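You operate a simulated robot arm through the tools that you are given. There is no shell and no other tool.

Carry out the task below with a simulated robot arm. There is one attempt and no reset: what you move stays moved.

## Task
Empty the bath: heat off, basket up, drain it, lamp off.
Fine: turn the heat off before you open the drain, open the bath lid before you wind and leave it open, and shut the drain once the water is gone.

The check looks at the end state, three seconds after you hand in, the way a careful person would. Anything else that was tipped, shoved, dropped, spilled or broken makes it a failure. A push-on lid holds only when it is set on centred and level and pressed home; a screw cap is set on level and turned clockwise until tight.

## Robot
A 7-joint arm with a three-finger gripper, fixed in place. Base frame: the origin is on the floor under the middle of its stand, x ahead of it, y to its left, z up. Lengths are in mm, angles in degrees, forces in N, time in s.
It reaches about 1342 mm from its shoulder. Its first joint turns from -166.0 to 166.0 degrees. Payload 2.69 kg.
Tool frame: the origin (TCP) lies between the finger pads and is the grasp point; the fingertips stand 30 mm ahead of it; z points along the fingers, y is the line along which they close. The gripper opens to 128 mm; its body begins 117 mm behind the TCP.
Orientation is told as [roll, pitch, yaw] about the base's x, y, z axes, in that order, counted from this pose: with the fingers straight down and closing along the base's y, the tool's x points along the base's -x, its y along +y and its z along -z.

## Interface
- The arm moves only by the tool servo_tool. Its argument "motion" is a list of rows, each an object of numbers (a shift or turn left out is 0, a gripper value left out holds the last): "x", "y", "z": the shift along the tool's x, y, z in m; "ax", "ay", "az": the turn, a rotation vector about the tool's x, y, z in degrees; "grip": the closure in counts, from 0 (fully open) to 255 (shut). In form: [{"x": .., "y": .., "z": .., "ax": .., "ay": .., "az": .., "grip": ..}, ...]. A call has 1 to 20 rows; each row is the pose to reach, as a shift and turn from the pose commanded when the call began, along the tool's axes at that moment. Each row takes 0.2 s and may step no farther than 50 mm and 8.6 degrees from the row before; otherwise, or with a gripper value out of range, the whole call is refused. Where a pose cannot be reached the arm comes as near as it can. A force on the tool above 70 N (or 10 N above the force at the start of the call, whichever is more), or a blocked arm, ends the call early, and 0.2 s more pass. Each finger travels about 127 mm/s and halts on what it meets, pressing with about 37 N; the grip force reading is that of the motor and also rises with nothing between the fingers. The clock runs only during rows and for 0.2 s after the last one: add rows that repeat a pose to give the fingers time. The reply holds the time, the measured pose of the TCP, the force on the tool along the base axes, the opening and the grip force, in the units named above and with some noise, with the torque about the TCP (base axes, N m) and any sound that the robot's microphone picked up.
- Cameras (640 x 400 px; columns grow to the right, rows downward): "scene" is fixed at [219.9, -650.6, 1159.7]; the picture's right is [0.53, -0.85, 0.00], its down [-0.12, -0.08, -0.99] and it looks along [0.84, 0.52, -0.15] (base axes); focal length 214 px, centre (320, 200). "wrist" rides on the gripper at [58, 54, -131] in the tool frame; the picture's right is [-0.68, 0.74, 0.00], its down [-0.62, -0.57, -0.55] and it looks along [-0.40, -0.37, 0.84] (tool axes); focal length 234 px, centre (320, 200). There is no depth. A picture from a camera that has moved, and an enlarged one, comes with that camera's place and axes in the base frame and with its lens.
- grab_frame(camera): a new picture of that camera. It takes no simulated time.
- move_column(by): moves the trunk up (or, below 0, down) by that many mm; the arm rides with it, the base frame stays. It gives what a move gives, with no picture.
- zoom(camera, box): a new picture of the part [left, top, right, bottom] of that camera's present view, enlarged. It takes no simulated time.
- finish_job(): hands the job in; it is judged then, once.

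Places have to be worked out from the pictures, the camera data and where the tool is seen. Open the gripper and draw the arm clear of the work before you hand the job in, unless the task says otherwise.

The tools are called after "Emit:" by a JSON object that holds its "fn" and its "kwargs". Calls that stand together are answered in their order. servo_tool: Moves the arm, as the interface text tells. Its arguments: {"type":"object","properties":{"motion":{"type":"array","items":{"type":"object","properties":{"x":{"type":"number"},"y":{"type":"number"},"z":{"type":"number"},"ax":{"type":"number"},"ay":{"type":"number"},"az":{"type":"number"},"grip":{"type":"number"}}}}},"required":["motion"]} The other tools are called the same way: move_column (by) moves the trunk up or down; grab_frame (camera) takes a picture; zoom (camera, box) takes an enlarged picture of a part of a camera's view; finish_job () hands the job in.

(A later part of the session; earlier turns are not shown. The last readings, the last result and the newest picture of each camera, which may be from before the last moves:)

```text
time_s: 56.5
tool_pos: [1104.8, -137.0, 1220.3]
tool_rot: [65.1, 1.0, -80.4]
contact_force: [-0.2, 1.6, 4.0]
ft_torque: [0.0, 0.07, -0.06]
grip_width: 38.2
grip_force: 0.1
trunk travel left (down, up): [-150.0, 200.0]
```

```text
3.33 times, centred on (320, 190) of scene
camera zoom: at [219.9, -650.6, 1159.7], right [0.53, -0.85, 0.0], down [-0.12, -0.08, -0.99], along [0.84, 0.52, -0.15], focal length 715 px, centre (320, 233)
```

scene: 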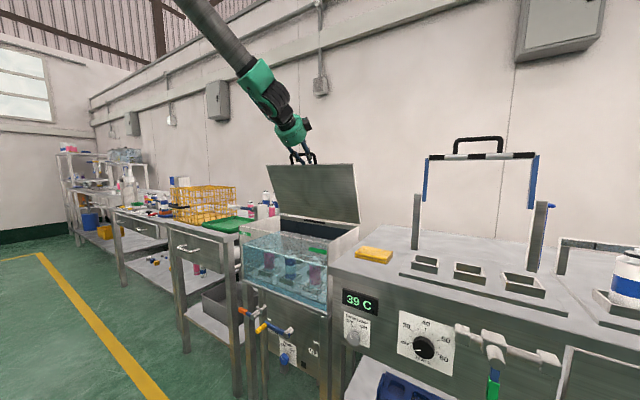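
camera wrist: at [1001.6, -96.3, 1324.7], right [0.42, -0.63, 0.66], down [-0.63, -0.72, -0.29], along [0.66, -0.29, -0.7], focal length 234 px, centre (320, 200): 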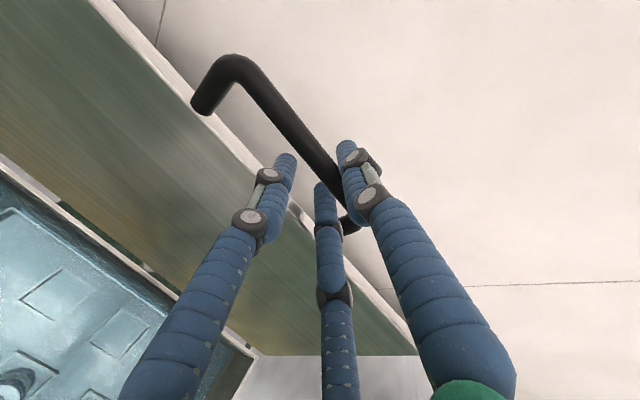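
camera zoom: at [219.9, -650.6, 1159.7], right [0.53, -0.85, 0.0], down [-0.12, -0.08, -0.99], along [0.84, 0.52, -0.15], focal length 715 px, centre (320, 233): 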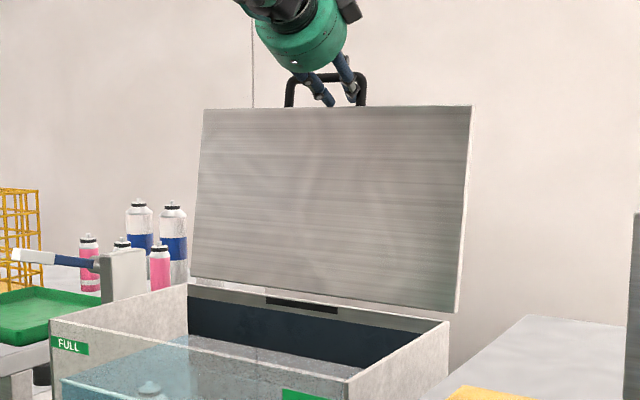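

Now about 99° with almost no force. I'll go a few degrees further to find its rest stop.

Emit:
{"fn": "servo_tool", "kwargs": {"motion": [{"x": -0.001, "y": 0.0015, "z": 0.0075, "ax": -0.5}, {"x": -0.002, "y": 0.003, "z": 0.015, "ax": -1}, {"x": -0.003, "y": 0.0042, "z": 0.0225, "ax": -1.5}, {"x": -0.004, "y": 0.0052, "z": 0.03, "ax": -2}, {"x": -0.005, "y": 0.006, "z": 0.0375, "ax": -2.5}, {"x": -0.005, "y": 0.006, "z": 0.0375, "ax": -2.5}]}}

Emit:
{"fn": "grab_frame", "kwargs": {"camera": "wrist"}}

Emit:
{"fn": "zoom", "kwargs": {"camera": "scene", "box": [224, 130, 416, 250]}}

```text
time_s: 57.9
tool_pos: [1141.7, -135.0, 1211.1]
tool_rot: [67.4, 1.0, -80.5]
contact_force: [4.1, 4.0, 7.9]
ft_torque: [-0.04, -0.14, -0.11]
grip_width: 39.7
grip_force: 5.6
trunk travel left (down, up): [-150.0, 200.0]
```

```text
taken
camera wrist: at [1033.4, -94.4, 1310.9], right [0.39, -0.63, 0.67], down [-0.61, -0.72, -0.32], along [0.69, -0.28, -0.67], focal length 234 px, centre (320, 200)
```

wrist: 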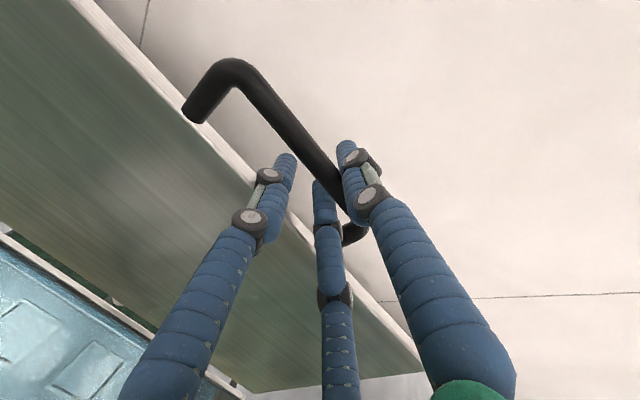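

```text
3.33 times, centred on (320, 190) of scene
camera zoom: at [219.9, -650.6, 1159.7], right [0.53, -0.85, 0.0], down [-0.12, -0.08, -0.99], along [0.84, 0.52, -0.15], focal length 715 px, centre (320, 233)
```

zoom: 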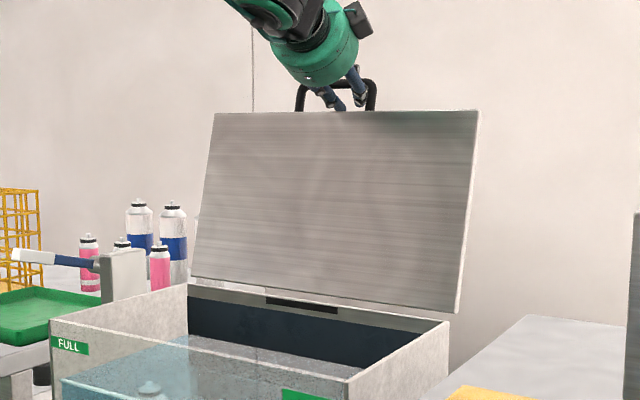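

Past vertical at about 106°, and the lid now leans back on the thumb. I'll lower it slowly further to find where it rests.

Emit:
{"fn": "servo_tool", "kwargs": {"motion": [{"x": -0.0013, "y": 0.0007, "z": 0.008}, {"x": -0.0026, "y": 0.0013, "z": 0.0162}, {"x": -0.0039, "y": 0.0016, "z": 0.0245}, {"x": -0.0052, "y": 0.0017, "z": 0.0328}, {"x": -0.0052, "y": 0.0017, "z": 0.0328}]}}

Emit:
{"fn": "zoom", "kwargs": {"camera": "scene", "box": [224, 130, 416, 250]}}

Emit:
{"fn": "grab_frame", "kwargs": {"camera": "wrist"}}

```text
time_s: 58.8
tool_pos: [1158.5, -134.6, 1205.3]
tool_rot: [67.3, 1.2, -80.5]
contact_force: [-67.8, 8.8, 14.4]
ft_torque: [0.58, -0.09, -2.26]
grip_width: 39.1
grip_force: 44.8
trunk travel left (down, up): [-150.0, 200.0]
stopped in row 4: the force on the tool passed its limit at 93 N (the readings are from after the stop); the commanded pose is now the measured one
```

```text
3.33 times, centred on (320, 190) of scene
camera zoom: at [219.9, -650.6, 1159.7], right [0.53, -0.85, 0.0], down [-0.12, -0.08, -0.99], along [0.84, 0.52, -0.15], focal length 715 px, centre (320, 233)
```

zoom: 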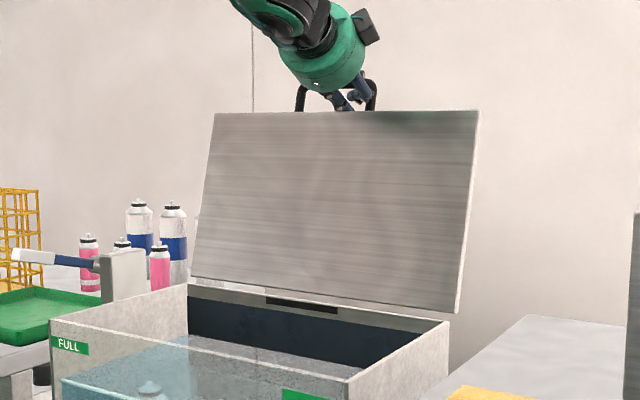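

```text
taken
camera wrist: at [1050.3, -94.9, 1305.0], right [0.39, -0.63, 0.67], down [-0.61, -0.72, -0.32], along [0.69, -0.28, -0.67], focal length 234 px, centre (320, 200)
```

wrist: 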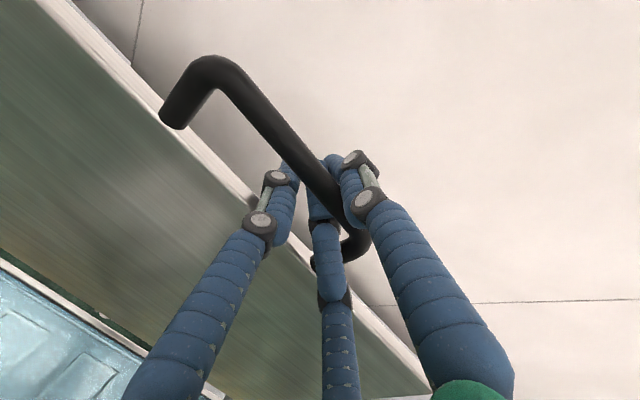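

The lid didn't move further: it's at its stop (about 106°) or my fingertips met the wall. I'll back off to the previous pose and open the fingers gently to see if the lid rests on its own.

Emit:
{"fn": "servo_tool", "kwargs": {"motion": [{"x": 0.0014, "y": -0.0005, "z": -0.009}, {"x": 0.0028, "y": -0.001, "z": -0.0175}, {"x": 0.0028, "y": -0.001, "z": -0.0175}]}}

Emit:
{"fn": "grab_frame", "kwargs": {"camera": "wrist"}}

Emit:
{"fn": "zoom", "kwargs": {"camera": "scene", "box": [224, 130, 416, 250]}}

```text
time_s: 59.6
tool_pos: [1147.1, -134.8, 1204.3]
tool_rot: [67.2, 1.1, -80.5]
contact_force: [2.5, 5.5, 8.6]
ft_torque: [-0.03, 0.23, -0.19]
grip_width: 46.8
grip_force: 6.3
trunk travel left (down, up): [-150.0, 200.0]
```

```text
taken
camera wrist: at [1039.0, -94.6, 1305.3], right [0.4, -0.63, 0.67], down [-0.61, -0.72, -0.32], along [0.68, -0.28, -0.67], focal length 234 px, centre (320, 200)
```

wrist: 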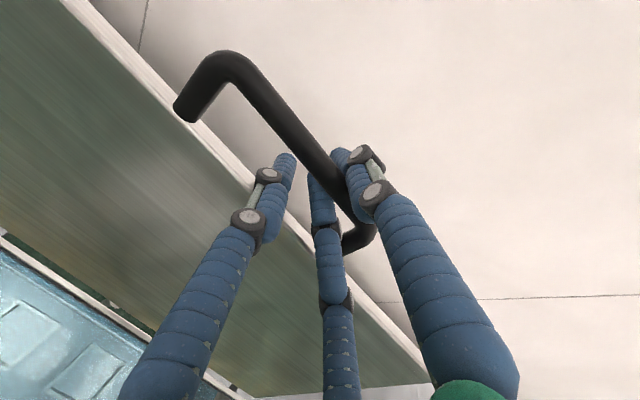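

```text
3.33 times, centred on (320, 190) of scene
camera zoom: at [219.9, -650.6, 1159.7], right [0.53, -0.85, 0.0], down [-0.12, -0.08, -0.99], along [0.84, 0.52, -0.15], focal length 715 px, centre (320, 233)
```

zoom: 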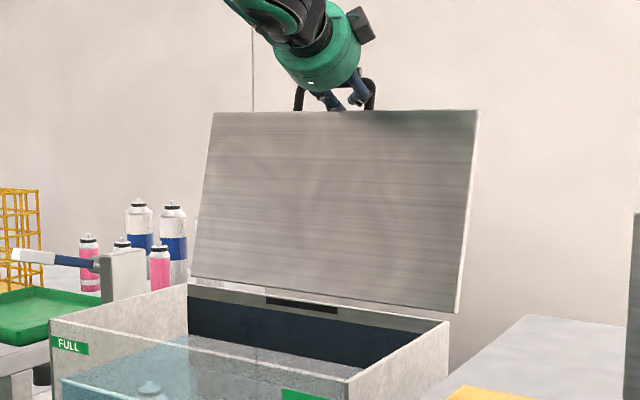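

The lid stays put. Opening the fingers gradually now.

Emit:
{"fn": "servo_tool", "kwargs": {"motion": [{"grip": 150}, {"grip": 120}, {"grip": 90}, {"grip": 60}, {"grip": 60}]}}

Emit:
{"fn": "grab_frame", "kwargs": {"camera": "wrist"}}

Emit:
{"fn": "zoom", "kwargs": {"camera": "scene", "box": [224, 130, 416, 250]}}

```text
time_s: 60.8
tool_pos: [1145.6, -135.4, 1206.1]
tool_rot: [67.2, 1.1, -80.5]
contact_force: [4.8, 2.4, 12.7]
ft_torque: [0.37, 0.2, -0.14]
grip_width: 104.2
grip_force: 0.1
trunk travel left (down, up): [-150.0, 200.0]
```

```text
taken
camera wrist: at [1038.7, -94.8, 1306.7], right [0.39, -0.63, 0.67], down [-0.61, -0.72, -0.32], along [0.68, -0.28, -0.67], focal length 234 px, centre (320, 200)
```

wrist: 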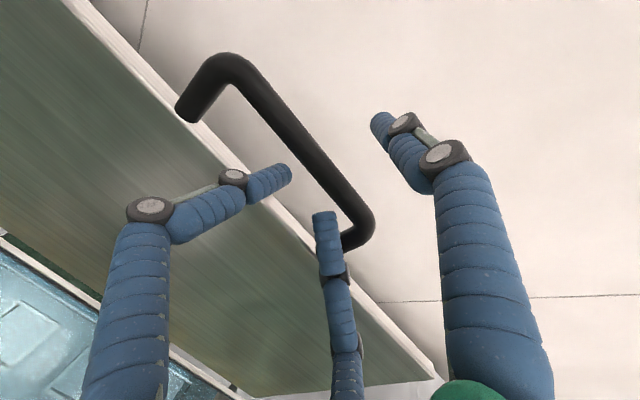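

```text
3.33 times, centred on (320, 190) of scene
camera zoom: at [219.9, -650.6, 1159.7], right [0.53, -0.85, 0.0], down [-0.12, -0.08, -0.99], along [0.84, 0.52, -0.15], focal length 715 px, centre (320, 233)
```

zoom: 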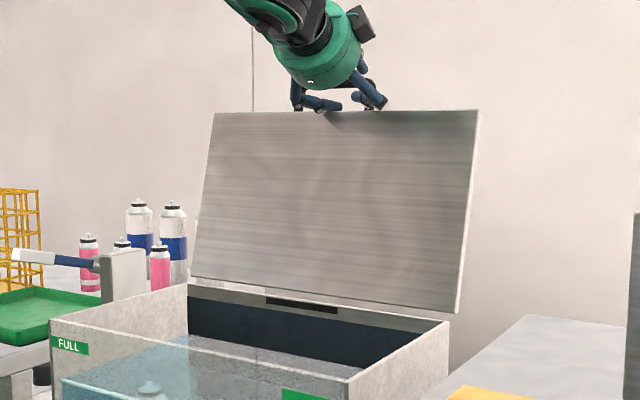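

The lid stays open by itself. Two fingers rest on its top edge, so I'll lift slightly and withdraw along the finger direction.

Emit:
{"fn": "servo_tool", "kwargs": {"motion": [{"y": 0.004, "grip": 75}, {"y": 0.008, "z": -0.006}, {"y": 0.009, "z": -0.02}, {"y": 0.009, "z": -0.04}, {"y": 0.009, "z": -0.06}, {"y": 0.009, "z": -0.09}, {"y": 0.009, "z": -0.12}]}}

Emit:
{"fn": "grab_frame", "kwargs": {"camera": "scene"}}

Emit:
{"fn": "grab_frame", "kwargs": {"camera": "wrist"}}

```text
time_s: 62.4
tool_pos: [1041.2, -154.6, 1259.3]
tool_rot: [67.2, 1.1, -80.4]
contact_force: [-0.2, 0.1, 1.4]
ft_torque: [-0.01, 0.03, -0.02]
grip_width: 90.3
grip_force: 0.0
trunk travel left (down, up): [-150.0, 200.0]
```

```text
taken
```

scene: 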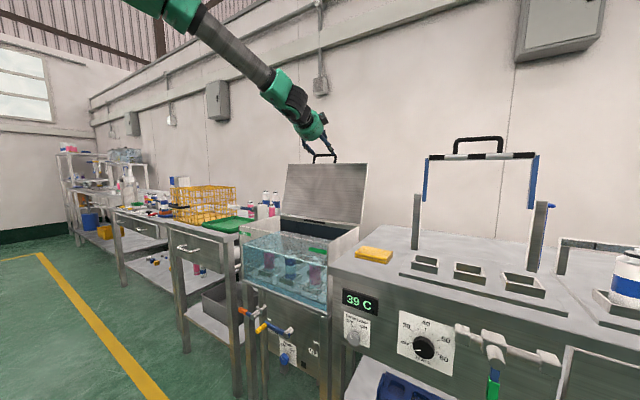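

```text
taken
camera wrist: at [933.7, -114.6, 1360.0], right [0.39, -0.63, 0.67], down [-0.61, -0.72, -0.32], along [0.68, -0.28, -0.67], focal length 234 px, centre (320, 200)
```

wrist: 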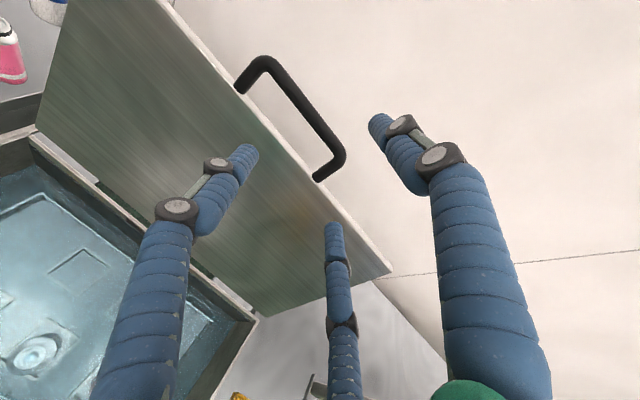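

The lid rests open and I'm clear of it. Next I retreat toward the robot side in front of the bath, before lowering for the crank.

Emit:
{"fn": "servo_tool", "kwargs": {"motion": [{"x": 0.009, "y": -0.03, "z": -0.03, "ax": -1.3}, {"x": 0.018, "y": -0.06, "z": -0.06, "ax": -2.6}, {"x": 0.027, "y": -0.09, "z": -0.09, "ax": -3.9}, {"x": 0.036, "y": -0.12, "z": -0.12, "ax": -5.2}, {"x": 0.045, "y": -0.15, "z": -0.15, "ax": -6.5}, {"x": 0.053, "y": -0.18, "z": -0.18, "ax": -7.8}, {"x": 0.062, "y": -0.21, "z": -0.21, "ax": -9.1}, {"x": 0.071, "y": -0.24, "z": -0.24, "ax": -10.4}, {"x": 0.08, "y": -0.27, "z": -0.27, "ax": -11.7}, {"x": 0.0886, "y": -0.297, "z": -0.3, "ax": -13}]}}

Emit:
{"fn": "grab_frame", "kwargs": {"camera": "wrist"}}

Emit:
{"fn": "grab_frame", "kwargs": {"camera": "scene"}}

```text
time_s: 64.6
tool_pos: [641.7, -130.3, 1104.0]
tool_rot: [80.3, 1.1, -80.5]
contact_force: [0.2, 0.2, 0.2]
ft_torque: [0.0, 0.03, 0.0]
grip_width: 90.2
grip_force: 0.1
trunk travel left (down, up): [-150.0, 200.0]
```

```text
taken
camera wrist: at [513.6, -92.9, 1180.7], right [0.24, -0.66, 0.71], down [-0.53, -0.7, -0.48], along [0.82, -0.26, -0.52], focal length 234 px, centre (320, 200)
```

wrist: 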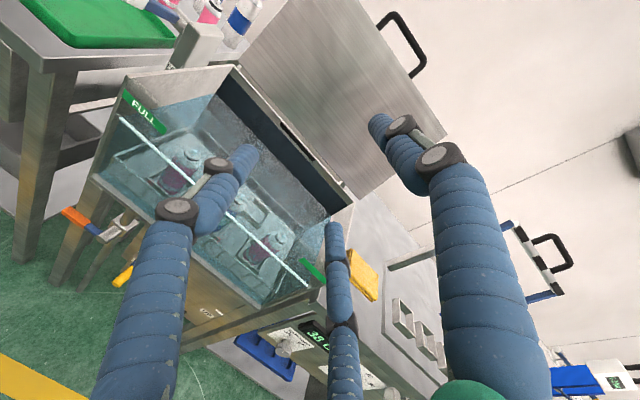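

```text
taken
```

scene: 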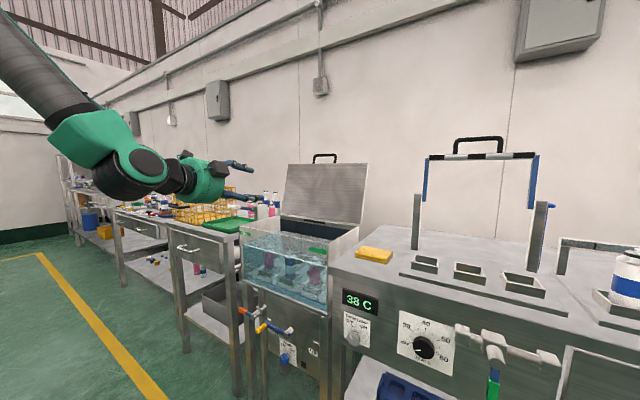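

Everything's stable: lid open, display 38 °C. I'll lower the trunk 150 mm to get comfortable reach down to the crank.

Emit:
{"fn": "move_column", "kwargs": {"by": -150}}

```text
time_s: 66.3
tool_pos: [640.0, -129.3, 953.9]
tool_rot: [80.1, 1.1, -80.5]
contact_force: [1.6, 0.0, -0.6]
ft_torque: [0.01, 0.0, 0.01]
grip_width: 90.5
grip_force: 0.1
trunk travel left (down, up): [0.0, 350.0]
```

Now descending to about (590,-80,560) in front of the crank, leveling the fingers.

Emit:
{"fn": "servo_tool", "kwargs": {"motion": [{"x": 0.0065, "y": -0.039, "z": 0.0027, "ax": -1}, {"x": 0.013, "y": -0.078, "z": 0.0053, "ax": -2}, {"x": 0.0195, "y": -0.117, "z": 0.008, "ax": -3}, {"x": 0.026, "y": -0.156, "z": 0.0106, "ax": -4}, {"x": 0.0325, "y": -0.195, "z": 0.0133, "ax": -5}, {"x": 0.039, "y": -0.234, "z": 0.016, "ax": -6}, {"x": 0.0455, "y": -0.273, "z": 0.0186, "ax": -7}, {"x": 0.052, "y": -0.312, "z": 0.0213, "ax": -8}, {"x": 0.0585, "y": -0.351, "z": 0.024, "ax": -9}, {"x": 0.065, "y": -0.39, "z": 0.0266, "ax": -10}]}}

Emit:
{"fn": "grab_frame", "kwargs": {"camera": "wrist"}}

Emit:
{"fn": "grab_frame", "kwargs": {"camera": "scene"}}

```text
time_s: 68.5
tool_pos: [591.0, -61.9, 566.1]
tool_rot: [90.3, 1.0, -80.5]
contact_force: [-0.3, 0.2, 0.0]
ft_torque: [-0.02, 0.06, 0.0]
grip_width: 90.7
grip_force: 0.0
trunk travel left (down, up): [0.0, 350.0]
```

```text
taken
camera wrist: at [452.5, -26.9, 620.1], right [0.11, -0.68, 0.72], down [-0.44, -0.69, -0.58], along [0.89, -0.25, -0.37], focal length 234 px, centre (320, 200)
```

wrist: 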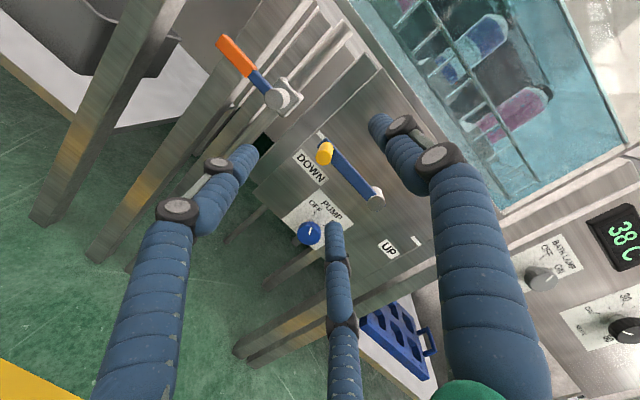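

```text
taken
```

scene: 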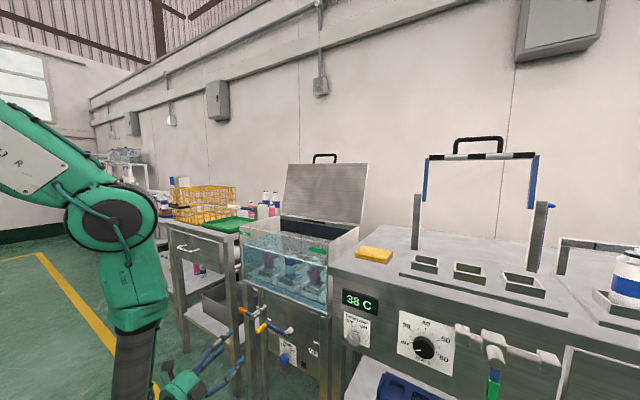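

Emit:
{"fn": "zoom", "kwargs": {"camera": "wrist", "box": [200, 20, 440, 170]}}

Emit:
{"fn": "zoom", "kwargs": {"camera": "wrist", "box": [260, 120, 440, 270]}}

Emit:
{"fn": "zoom", "kwargs": {"camera": "scene", "box": [220, 290, 332, 370]}}

```text
2.67 times, centred on (320, 95) of wrist
camera zoom: at [452.5, -26.9, 620.1], right [0.11, -0.68, 0.72], down [-0.44, -0.69, -0.58], along [0.89, -0.25, -0.37], focal length 624 px, centre (320, 480)
```

zoom: 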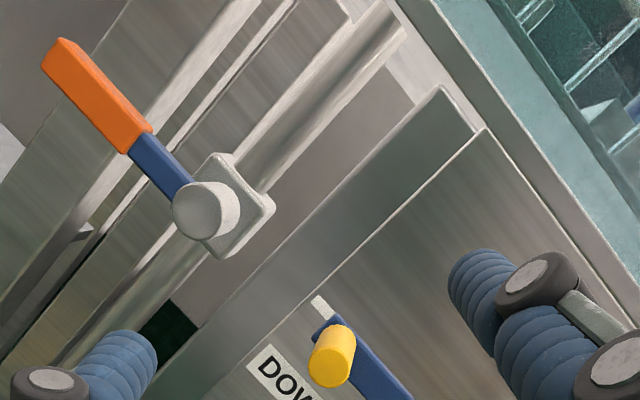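

```text
2.67 times, centred on (350, 195) of wrist
camera zoom: at [452.5, -26.9, 620.1], right [0.11, -0.68, 0.72], down [-0.44, -0.69, -0.58], along [0.89, -0.25, -0.37], focal length 624 px, centre (240, 213)
```

zoom: 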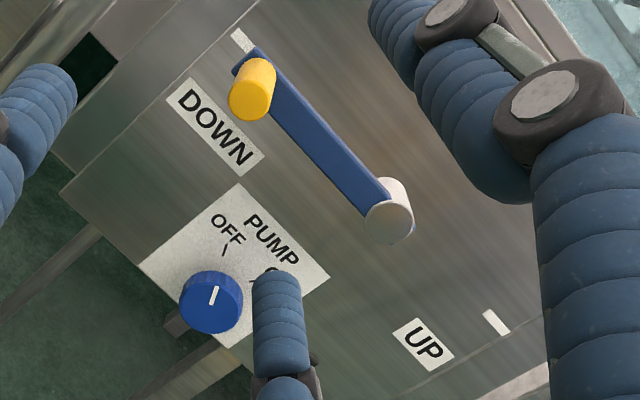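

```text
5.00 times, centred on (276, 330) of scene
camera zoom: at [219.9, -650.6, 1159.7], right [0.53, -0.85, 0.0], down [-0.12, -0.08, -0.99], along [0.84, 0.52, -0.15], focal length 1072 px, centre (540, -450)
```

zoom: 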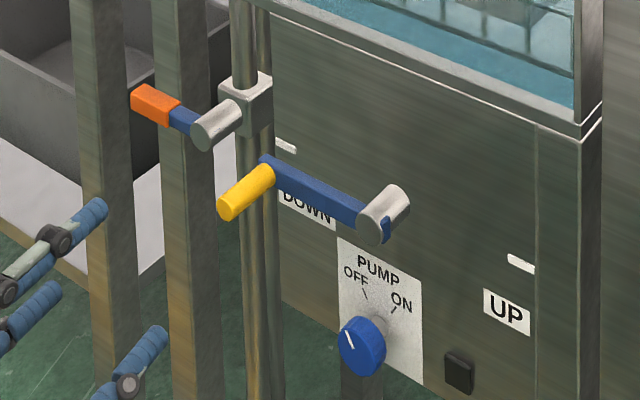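

With correct zoom scaling the views agree: crank hub at (762,-170,549), yellow grip along x from about 715 to 765 at (y=-62, z=549), radius 108 mm. Ticks mark DOWN at left and UP at right, and the pump knob sits under the circle, so I'll go over the top. Aligning with the grip now.

Emit:
{"fn": "servo_tool", "kwargs": {"motion": [{"x": -0.008, "y": -0.006, "z": 0.022, "grip": 110}, {"x": -0.016, "y": -0.012, "z": 0.044, "grip": 136}, {"x": -0.0243, "y": -0.0169, "z": 0.0658}, {"x": -0.0243, "y": -0.0169, "z": 0.0658}]}}

Emit:
{"fn": "grab_frame", "kwargs": {"camera": "wrist"}}

Emit:
{"fn": "zoom", "kwargs": {"camera": "scene", "box": [212, 290, 340, 370]}}

```text
time_s: 69.5
tool_pos: [658.8, -74.6, 549.2]
tool_rot: [90.2, 1.2, -80.5]
contact_force: [-0.1, -0.1, 0.5]
ft_torque: [0.02, -0.01, 0.02]
grip_width: 59.9
grip_force: 0.0
trunk travel left (down, up): [0.0, 350.0]
```

```text
taken
camera wrist: at [520.0, -39.8, 602.9], right [0.11, -0.68, 0.72], down [-0.44, -0.69, -0.58], along [0.89, -0.25, -0.38], focal length 234 px, centre (320, 200)
```

wrist: 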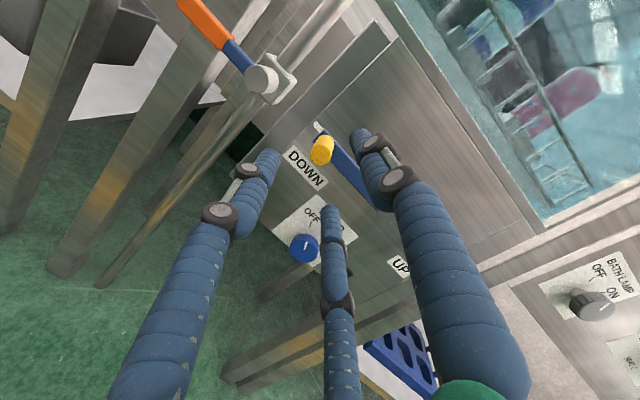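

```text
5.00 times, centred on (276, 330) of scene
camera zoom: at [219.9, -650.6, 1159.7], right [0.53, -0.85, 0.0], down [-0.12, -0.08, -0.99], along [0.84, 0.52, -0.15], focal length 1072 px, centre (540, -450)
```

zoom: 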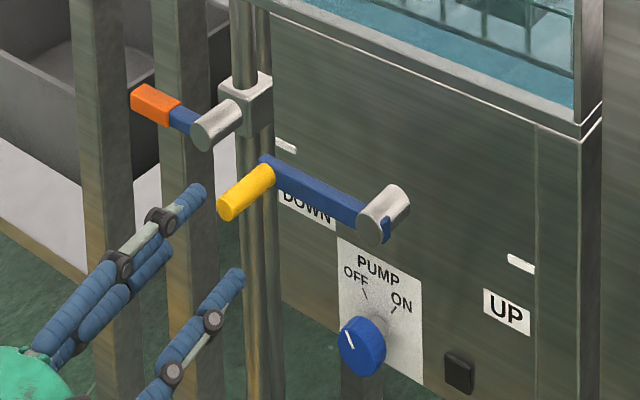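

The grip end is centred between the fingers. I'll advance 70 mm so they surround the yellow grip.

Emit:
{"fn": "servo_tool", "kwargs": {"motion": [{"y": 0.002, "z": 0.02}, {"y": 0.002, "z": 0.04}, {"y": 0.002, "z": 0.055}, {"y": 0.002, "z": 0.07}, {"y": 0.002, "z": 0.07}]}}

Emit:
{"fn": "grab_frame", "kwargs": {"camera": "wrist"}}

Emit:
{"fn": "zoom", "kwargs": {"camera": "scene", "box": [212, 290, 340, 370]}}

```text
time_s: 70.7
tool_pos: [728.0, -66.2, 552.5]
tool_rot: [90.1, 1.3, -80.5]
contact_force: [0.5, -0.2, 0.3]
ft_torque: [0.03, 0.0, 0.02]
grip_width: 60.0
grip_force: 0.1
trunk travel left (down, up): [0.0, 350.0]
```

```text
taken
camera wrist: at [589.0, -30.2, 606.0], right [0.11, -0.68, 0.72], down [-0.44, -0.69, -0.58], along [0.89, -0.25, -0.38], focal length 234 px, centre (320, 200)
```

wrist: 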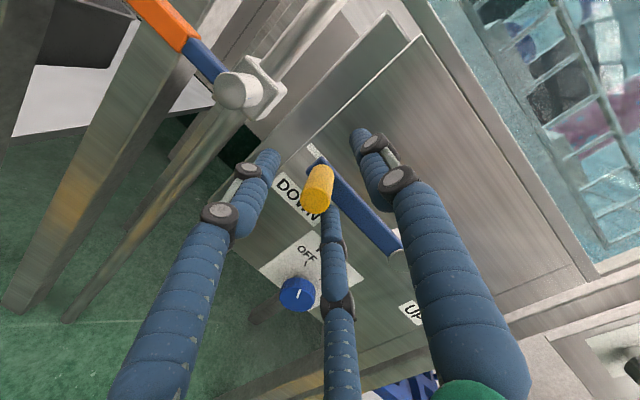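

```text
5.00 times, centred on (276, 330) of scene
camera zoom: at [219.9, -650.6, 1159.7], right [0.53, -0.85, 0.0], down [-0.12, -0.08, -0.99], along [0.84, 0.52, -0.15], focal length 1072 px, centre (540, -450)
```

zoom: 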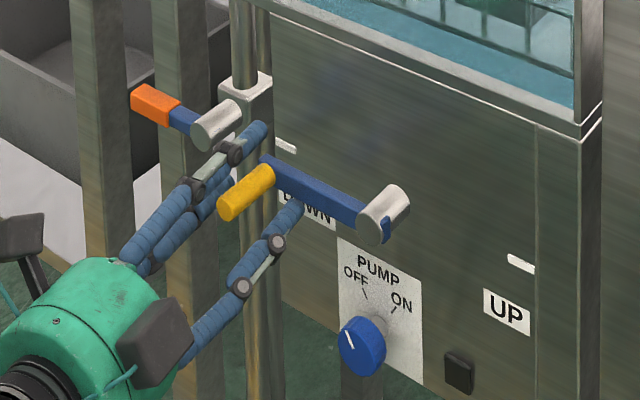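

The grip is inside the three fingers. Closing to a loose cage of about 30 mm.

Emit:
{"fn": "servo_tool", "kwargs": {"motion": [{"grip": 165}, {"grip": 192}, {"grip": 192}]}}

Emit:
{"fn": "zoom", "kwargs": {"camera": "wrist", "box": [240, 110, 400, 210]}}

```text
time_s: 71.5
tool_pos: [727.1, -64.7, 550.0]
tool_rot: [90.0, 1.2, -80.5]
contact_force: [-3.6, -6.1, -15.9]
ft_torque: [0.23, 0.54, -0.21]
grip_width: 39.6
grip_force: 5.7
trunk travel left (down, up): [0.0, 350.0]
```

```text
4.00 times, centred on (320, 160) of wrist
camera zoom: at [588.3, -30.1, 604.9], right [0.11, -0.68, 0.72], down [-0.44, -0.69, -0.58], along [0.89, -0.25, -0.38], focal length 937 px, centre (320, 360)
```

zoom: 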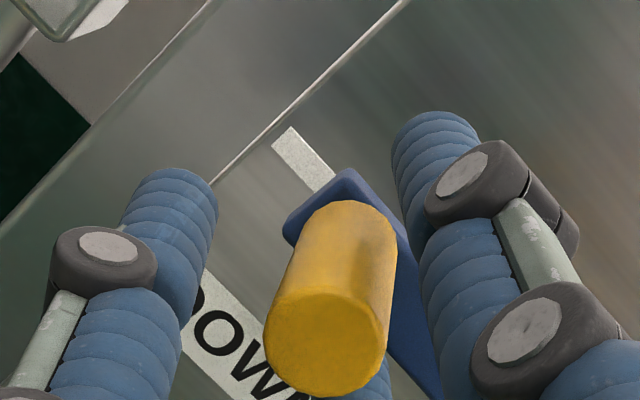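

Finger C touches the grip first, pushing it up-left. I'll shift the tool 3 mm right and down to centre it, then close a little more.

Emit:
{"fn": "servo_tool", "kwargs": {"motion": [{"x": -0.0025, "y": -0.0025}, {"x": -0.003, "y": -0.0035}, {"x": -0.003, "y": -0.0035}]}}

Emit:
{"fn": "zoom", "kwargs": {"camera": "wrist", "box": [240, 110, 400, 210]}}

```text
time_s: 72.3
tool_pos: [728.4, -68.7, 548.2]
tool_rot: [90.3, 1.1, -80.5]
contact_force: [-0.7, 2.1, -7.1]
ft_torque: [0.13, 0.21, 0.14]
grip_width: 32.7
grip_force: 0.4
trunk travel left (down, up): [0.0, 350.0]
```

```text
4.00 times, centred on (320, 160) of wrist
camera zoom: at [590.2, -33.3, 602.8], right [0.11, -0.68, 0.72], down [-0.44, -0.69, -0.58], along [0.89, -0.25, -0.38], focal length 937 px, centre (320, 360)
```

zoom: 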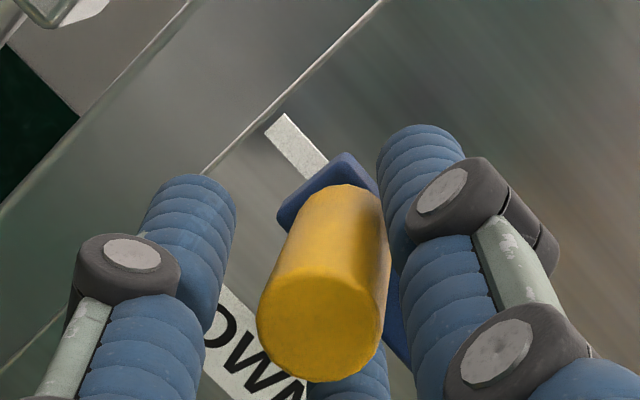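

The grip is loosely caged. Starting the crank over the top: first 40° with a check that it moves.

Emit:
{"fn": "servo_tool", "kwargs": {"motion": [{"x": -0.0013, "y": 0.0186, "z": -0.0002}, {"x": -0.0058, "y": 0.0367, "z": -0.0009}, {"x": -0.0132, "y": 0.0538, "z": -0.0021}, {"x": -0.0234, "y": 0.0692, "z": -0.0038}, {"x": -0.0234, "y": 0.0692, "z": -0.0038}]}}

Emit:
{"fn": "zoom", "kwargs": {"camera": "wrist", "box": [240, 110, 400, 210]}}

Emit:
{"fn": "zoom", "kwargs": {"camera": "scene", "box": [212, 220, 372, 320]}}

Emit:
{"fn": "zoom", "kwargs": {"camera": "scene", "box": [212, 290, 340, 370]}}

```text
time_s: 73.0
tool_pos: [727.1, -72.2, 583.0]
tool_rot: [89.4, 1.6, -80.0]
contact_force: [31.5, 6.0, -26.5]
ft_torque: [2.09, 2.35, 0.86]
grip_width: 38.2
grip_force: 44.4
trunk travel left (down, up): [0.0, 350.0]
stopped in row 3: the force on the tool passed its limit at 76 N (the readings are from after the stop); the commanded pose is now the measured one
```

```text
4.00 times, centred on (320, 160) of wrist
camera zoom: at [588.5, -38.3, 639.8], right [0.13, -0.68, 0.72], down [-0.44, -0.69, -0.58], along [0.89, -0.24, -0.39], focal length 937 px, centre (320, 360)
```

zoom: 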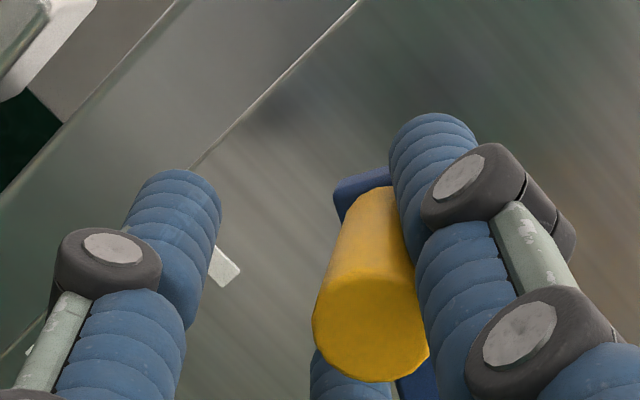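

```text
4.00 times, centred on (292, 270) of scene
camera zoom: at [219.9, -650.6, 1159.7], right [0.53, -0.85, 0.0], down [-0.12, -0.08, -0.99], along [0.84, 0.52, -0.15], focal length 858 px, centre (432, -80)
```

zoom: 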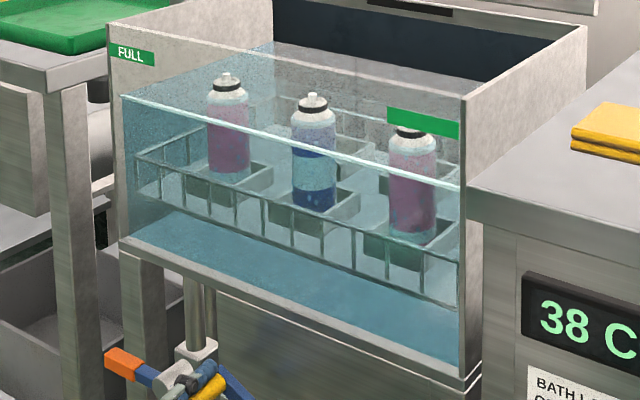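

```text
5.00 times, centred on (276, 330) of scene
camera zoom: at [219.9, -650.6, 1159.7], right [0.53, -0.85, 0.0], down [-0.12, -0.08, -0.99], along [0.84, 0.52, -0.15], focal length 1072 px, centre (540, -450)
```

zoom: 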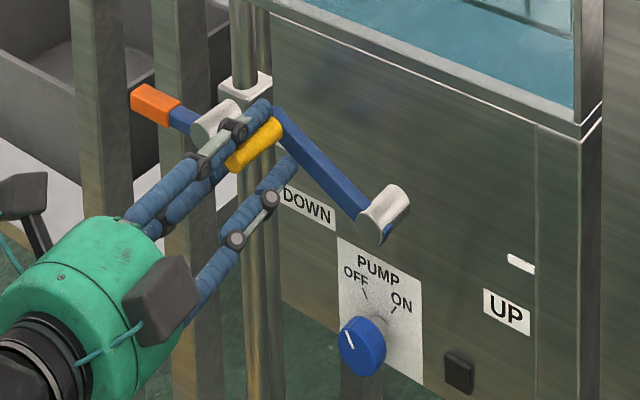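

Winding clockwise does raise the basket, and the crank is now at about 25°. The cage is too loose (the grip is drifting between thumb and finger C), so I'll tighten onto it while shifting toward it.

Emit:
{"fn": "servo_tool", "kwargs": {"motion": [{"x": -0.001, "y": 0.002, "grip": 205}, {"x": -0.002, "y": 0.004, "grip": 220}, {"x": -0.002, "y": 0.005, "grip": 230}, {"x": -0.002, "y": 0.005, "grip": 230}]}}

Emit:
{"fn": "zoom", "kwargs": {"camera": "wrist", "box": [240, 110, 400, 210]}}

Emit:
{"fn": "zoom", "kwargs": {"camera": "scene", "box": [212, 290, 340, 370]}}

```text
time_s: 73.7
tool_pos: [726.4, -73.3, 585.7]
tool_rot: [89.1, 1.7, -79.8]
contact_force: [36.4, 3.2, -30.3]
ft_torque: [2.25, 2.71, 1.03]
grip_width: 38.4
grip_force: 45.1
trunk travel left (down, up): [0.0, 350.0]
stopped in row 3: the force on the tool passed its limit at 71 N (the readings are from after the stop); the commanded pose is now the measured one
```

```text
4.00 times, centred on (320, 160) of wrist
camera zoom: at [588.5, -39.3, 642.2], right [0.13, -0.69, 0.72], down [-0.44, -0.69, -0.58], along [0.89, -0.24, -0.4], focal length 937 px, centre (320, 360)
```

zoom: 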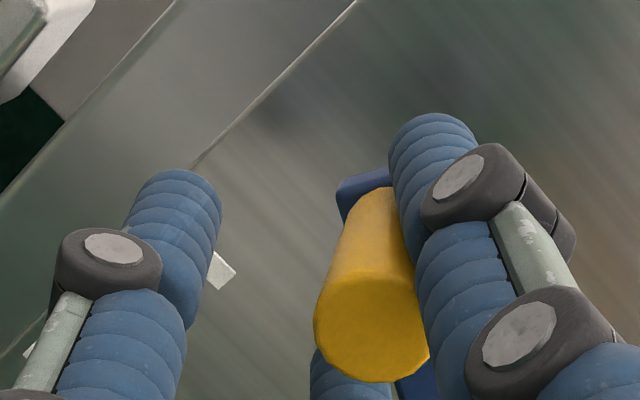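

```text
5.00 times, centred on (276, 330) of scene
camera zoom: at [219.9, -650.6, 1159.7], right [0.53, -0.85, 0.0], down [-0.12, -0.08, -0.99], along [0.84, 0.52, -0.15], focal length 1072 px, centre (540, -450)
```

zoom: 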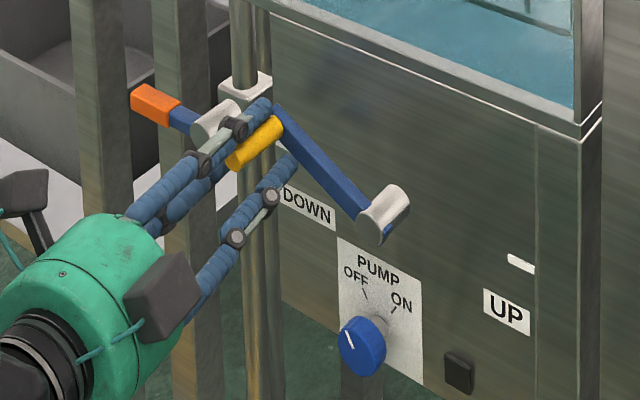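

Torque readings suggest finger C's tip is under the blue crank arm itself. I'll relax the grip and pull back 10 mm so that only the yellow grip is inside the fingers.

Emit:
{"fn": "servo_tool", "kwargs": {"motion": [{"grip": 178}, {"z": -0.003, "grip": 178}, {"z": -0.006}, {"z": -0.009}, {"z": -0.009}]}}

Emit:
{"fn": "zoom", "kwargs": {"camera": "wrist", "box": [240, 110, 400, 210]}}

Emit:
{"fn": "zoom", "kwargs": {"camera": "scene", "box": [212, 290, 340, 370]}}

```text
time_s: 74.9
tool_pos: [716.1, -73.9, 587.4]
tool_rot: [89.4, 1.6, -79.8]
contact_force: [-0.4, -0.6, 0.2]
ft_torque: [-0.02, -0.01, 0.01]
grip_width: 38.5
grip_force: 0.1
trunk travel left (down, up): [0.0, 350.0]
```

```text
4.00 times, centred on (320, 160) of wrist
camera zoom: at [578.1, -41.1, 644.1], right [0.13, -0.68, 0.72], down [-0.44, -0.69, -0.58], along [0.89, -0.24, -0.39], focal length 937 px, centre (320, 360)
```

zoom: 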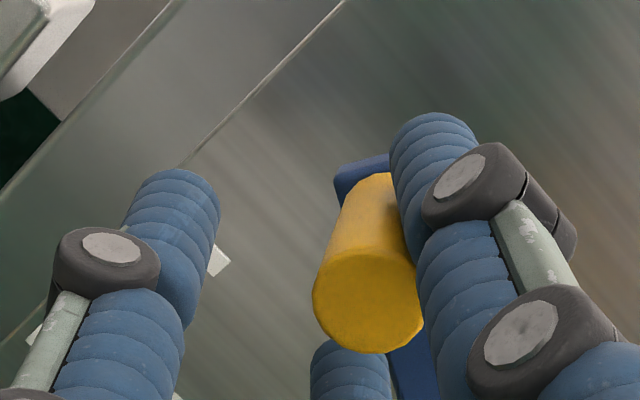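

```text
5.00 times, centred on (276, 330) of scene
camera zoom: at [219.9, -650.6, 1159.7], right [0.53, -0.85, 0.0], down [-0.12, -0.08, -0.99], along [0.84, 0.52, -0.15], focal length 1072 px, centre (540, -450)
```

zoom: 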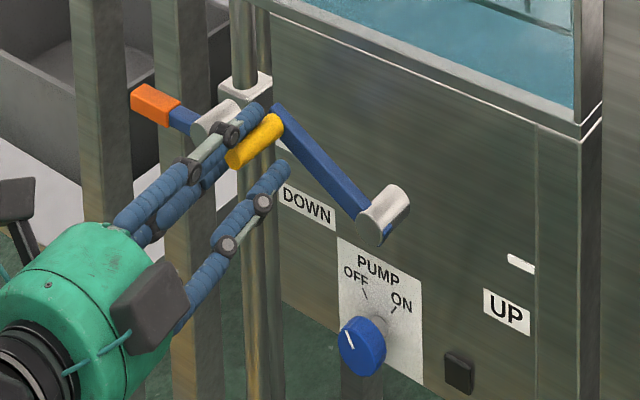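

Forces are zero and the crank holds its angle by itself. I'll open a bit, centre on the grip and close firmly on it.

Emit:
{"fn": "servo_tool", "kwargs": {"motion": [{"grip": 150}, {"x": -0.0025, "y": 0.005, "grip": 150}, {"x": -0.0046, "y": 0.01}, {"x": -0.0046, "y": 0.01, "grip": 180}, {"x": -0.0046, "y": 0.01, "grip": 200}, {"x": -0.0046, "y": 0.01, "grip": 215}, {"x": -0.0046, "y": 0.01, "grip": 215}]}}

Emit:
{"fn": "zoom", "kwargs": {"camera": "wrist", "box": [240, 110, 400, 210]}}

```text
time_s: 76.5
tool_pos: [717.6, -78.7, 598.3]
tool_rot: [89.3, 1.6, -79.8]
contact_force: [0.3, 4.5, -2.1]
ft_torque: [-0.01, 0.02, -0.02]
grip_width: 23.5
grip_force: 2.4
trunk travel left (down, up): [0.0, 350.0]
```

```text
4.00 times, centred on (320, 160) of wrist
camera zoom: at [579.1, -45.5, 654.3], right [0.13, -0.68, 0.72], down [-0.44, -0.69, -0.58], along [0.89, -0.24, -0.39], focal length 937 px, centre (320, 360)
```

zoom: 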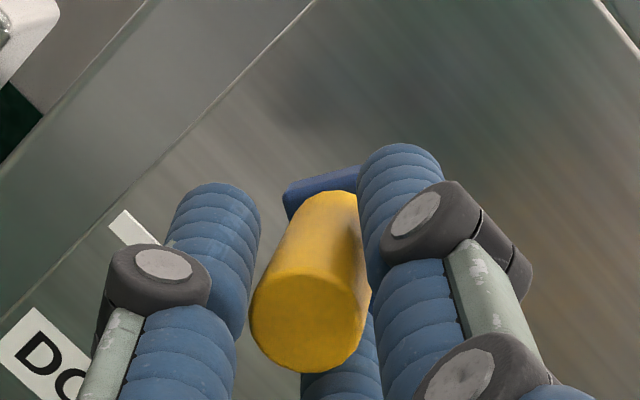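

Good snug cage (23.5 mm) with little force. Continuing the crank over the top, slower, from about 28° to 88°.

Emit:
{"fn": "servo_tool", "kwargs": {"motion": [{"x": -0.0026, "y": 0.005, "z": -0.0004}, {"x": -0.0054, "y": 0.0098, "z": -0.0009}, {"x": -0.0085, "y": 0.0144, "z": -0.0014}, {"x": -0.0118, "y": 0.0189, "z": -0.002}, {"x": -0.0153, "y": 0.0232, "z": -0.0026}, {"x": -0.019, "y": 0.0273, "z": -0.0033}, {"x": -0.023, "y": 0.0312, "z": -0.004}, {"x": -0.0272, "y": 0.0349, "z": -0.0047}, {"x": -0.0315, "y": 0.0384, "z": -0.0055}, {"x": -0.0361, "y": 0.0416, "z": -0.0063}, {"x": -0.0408, "y": 0.0445, "z": -0.0071}, {"x": -0.0456, "y": 0.0472, "z": -0.008}, {"x": -0.0505, "y": 0.0497, "z": -0.0089}, {"x": -0.0556, "y": 0.0519, "z": -0.0097}]}}

Emit:
{"fn": "zoom", "kwargs": {"camera": "wrist", "box": [240, 110, 400, 210]}}

Emit:
{"fn": "zoom", "kwargs": {"camera": "scene", "box": [212, 220, 372, 320]}}

```text
time_s: 79.5
tool_pos: [717.6, -136.7, 647.9]
tool_rot: [89.3, 1.7, -79.9]
contact_force: [-5.1, 10.8, -2.7]
ft_torque: [0.02, -0.01, 0.03]
grip_width: 28.0
grip_force: 6.0
trunk travel left (down, up): [0.0, 350.0]
```

```text
4.00 times, centred on (320, 160) of wrist
camera zoom: at [579.7, -103.3, 703.7], right [0.13, -0.68, 0.72], down [-0.44, -0.69, -0.58], along [0.89, -0.24, -0.39], focal length 937 px, centre (320, 360)
```

zoom: 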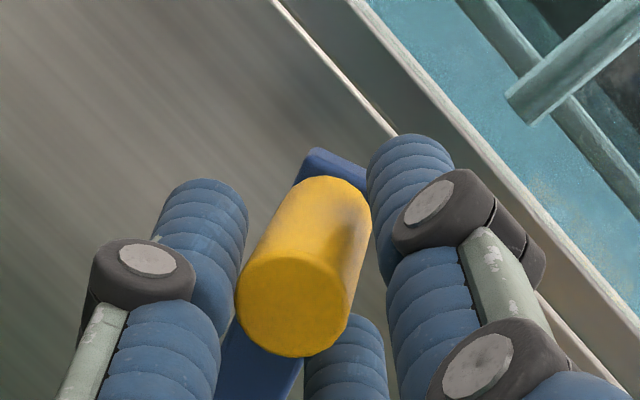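

```text
4.00 times, centred on (292, 270) of scene
camera zoom: at [219.9, -650.6, 1159.7], right [0.53, -0.85, 0.0], down [-0.12, -0.08, -0.99], along [0.84, 0.52, -0.15], focal length 858 px, centre (432, -80)
```

zoom: 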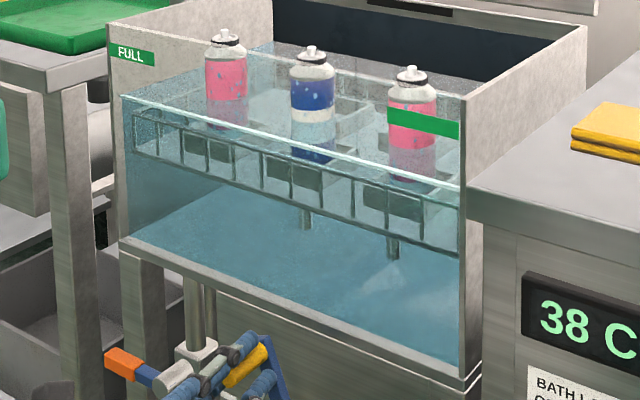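

Smooth with about 12 N, and the basket is rising nicely. Continuing over the top to about 130°.

Emit:
{"fn": "servo_tool", "kwargs": {"motion": [{"x": -0.0052, "y": 0.0019, "z": -0.0009}, {"x": -0.0104, "y": 0.0036, "z": -0.0019}, {"x": -0.0158, "y": 0.005, "z": -0.0029}, {"x": -0.0212, "y": 0.006, "z": -0.0038}, {"x": -0.0267, "y": 0.0068, "z": -0.0048}, {"x": -0.0322, "y": 0.0073, "z": -0.0058}, {"x": -0.0377, "y": 0.0075, "z": -0.0068}, {"x": -0.0432, "y": 0.0074, "z": -0.0078}, {"x": -0.0487, "y": 0.007, "z": -0.0088}, {"x": -0.0542, "y": 0.0063, "z": -0.0098}, {"x": -0.0596, "y": 0.0054, "z": -0.0107}, {"x": -0.065, "y": 0.0042, "z": -0.0117}, {"x": -0.0702, "y": 0.0026, "z": -0.0126}, {"x": -0.0755, "y": 0.0008, "z": -0.0136}, {"x": -0.0806, "y": -0.0013, "z": -0.0145}, {"x": -0.0856, "y": -0.0037, "z": -0.0154}, {"x": -0.0905, "y": -0.0062, "z": -0.0162}, {"x": -0.0952, "y": -0.0091, "z": -0.0171}, {"x": -0.0998, "y": -0.0123, "z": -0.0179}, {"x": -0.1042, "y": -0.0156, "z": -0.0187}]}}

Emit:
{"fn": "zoom", "kwargs": {"camera": "wrist", "box": [240, 110, 400, 210]}}

Emit:
{"fn": "zoom", "kwargs": {"camera": "scene", "box": [212, 200, 372, 300]}}

Emit:
{"fn": "zoom", "kwargs": {"camera": "scene", "box": [212, 290, 340, 370]}}

```text
time_s: 83.7
tool_pos: [717.1, -241.7, 629.8]
tool_rot: [89.4, 1.6, -79.8]
contact_force: [0.2, 0.8, 0.1]
ft_torque: [-0.01, 0.0, 0.0]
grip_width: 20.1
grip_force: 0.1
trunk travel left (down, up): [0.0, 350.0]
```

```text
4.00 times, centred on (320, 160) of wrist
camera zoom: at [579.4, -208.6, 685.4], right [0.13, -0.68, 0.72], down [-0.44, -0.69, -0.58], along [0.89, -0.24, -0.39], focal length 937 px, centre (320, 360)
```

zoom: 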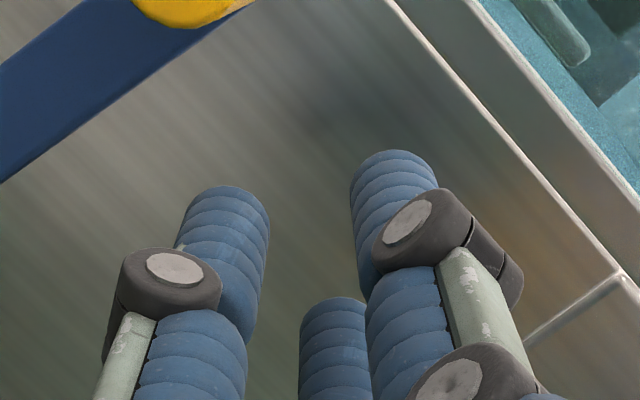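

```text
4.00 times, centred on (292, 250) of scene
camera zoom: at [219.9, -650.6, 1159.7], right [0.53, -0.85, 0.0], down [-0.12, -0.08, -0.99], along [0.84, 0.52, -0.15], focal length 858 px, centre (432, 0)
```

zoom: 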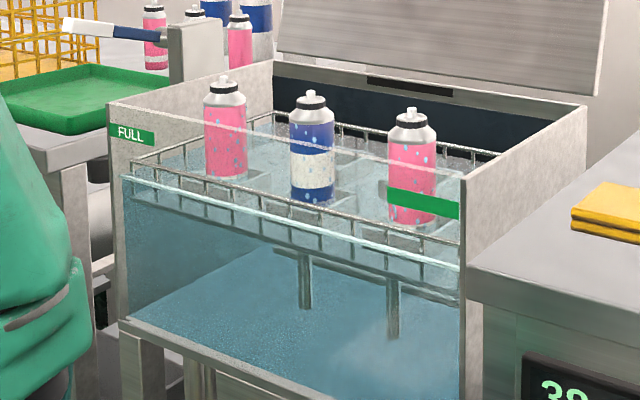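

```text
5.00 times, centred on (276, 330) of scene
camera zoom: at [219.9, -650.6, 1159.7], right [0.53, -0.85, 0.0], down [-0.12, -0.08, -0.99], along [0.84, 0.52, -0.15], focal length 1072 px, centre (540, -450)
```

zoom: 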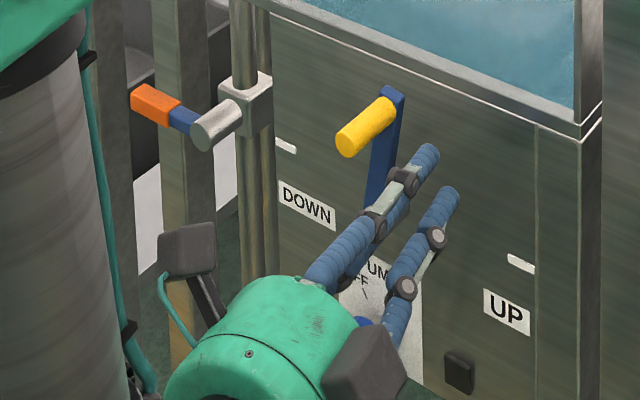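

The grip slipped out past the top, and the crank holds at about 95° with the basket well up. Let me look and measure where the grip is now.

Emit:
{"fn": "servo_tool", "kwargs": {"motion": [{"z": -0.02}, {"z": -0.045}, {"z": -0.07, "grip": 150}, {"z": -0.07, "grip": 140}]}}

Emit:
{"fn": "grab_frame", "kwargs": {"camera": "wrist"}}

Emit:
{"fn": "zoom", "kwargs": {"camera": "scene", "box": [228, 290, 356, 370]}}

```text
time_s: 84.7
tool_pos: [648.7, -254.8, 630.4]
tool_rot: [89.5, 1.6, -79.7]
contact_force: [-0.6, -0.4, 0.4]
ft_torque: [-0.01, -0.03, 0.04]
grip_width: 57.9
grip_force: 0.0
trunk travel left (down, up): [0.0, 350.0]
```

```text
taken
camera wrist: at [510.1, -220.9, 686.2], right [0.13, -0.68, 0.72], down [-0.44, -0.69, -0.58], along [0.89, -0.24, -0.39], focal length 234 px, centre (320, 200)
```

wrist: 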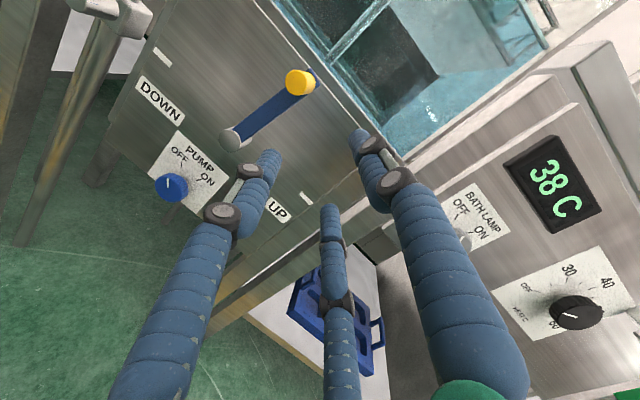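

```text
5.00 times, centred on (292, 330) of scene
camera zoom: at [219.9, -650.6, 1159.7], right [0.53, -0.85, 0.0], down [-0.12, -0.08, -0.99], along [0.84, 0.52, -0.15], focal length 1072 px, centre (460, -450)
```

zoom: 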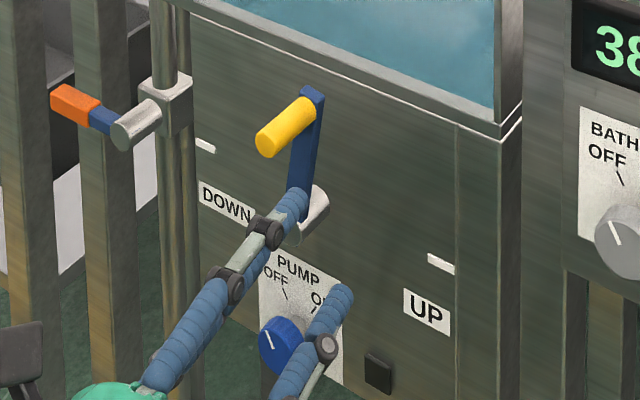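

Emit:
{"fn": "zoom", "kwargs": {"camera": "wrist", "box": [200, 60, 360, 160]}}

```text
4.00 times, centred on (280, 110) of wrist
camera zoom: at [510.1, -220.9, 686.2], right [0.13, -0.68, 0.72], down [-0.44, -0.69, -0.58], along [0.89, -0.24, -0.39], focal length 937 px, centre (480, 560)
```

zoom: 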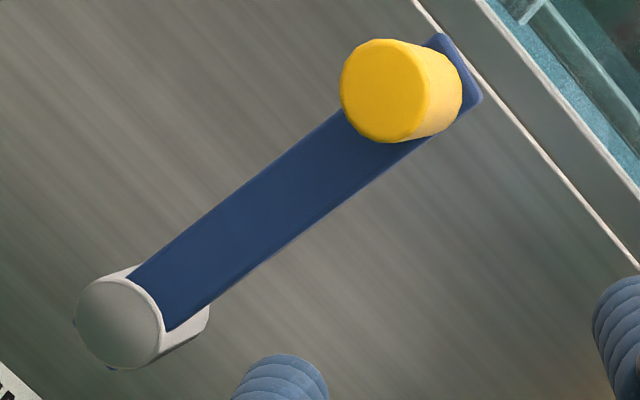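

Fitting the measured points gives the hub centre at (y=-167, z=550), radius 105, with the grip now at (−187, 652), about 101°. I'll square the tool up (yaw 0), re-approach coaxially and grip firmly this time.

Emit:
{"fn": "servo_tool", "kwargs": {"motion": [{"x": 0.022, "y": 0.007, "z": 0.009, "ay": -3.5, "grip": 136}, {"x": 0.043, "y": 0.014, "z": 0.018, "ay": -7}, {"x": 0.0646, "y": 0.021, "z": 0.0277, "ay": -10.3}, {"x": 0.0646, "y": 0.021, "z": 0.0277, "ay": -10.3}]}}

Emit:
{"fn": "zoom", "kwargs": {"camera": "wrist", "box": [240, 90, 400, 190]}}

```text
time_s: 85.7
tool_pos: [664.7, -186.6, 653.5]
tool_rot: [89.1, 1.5, -90.0]
contact_force: [0.6, -0.1, -0.4]
ft_torque: [0.01, -0.01, 0.03]
grip_width: 59.8
grip_force: 0.1
trunk travel left (down, up): [0.0, 350.0]
```

```text
4.00 times, centred on (320, 140) of wrist
camera zoom: at [535.0, -128.3, 709.9], right [0.01, -0.7, 0.72], down [-0.56, -0.6, -0.57], along [0.83, -0.4, -0.39], focal length 937 px, centre (320, 440)
```

zoom: 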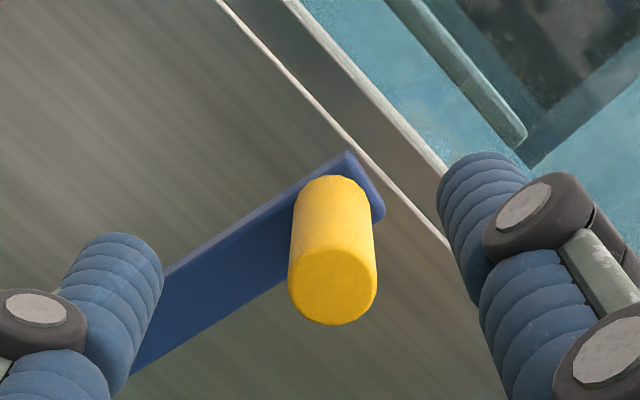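

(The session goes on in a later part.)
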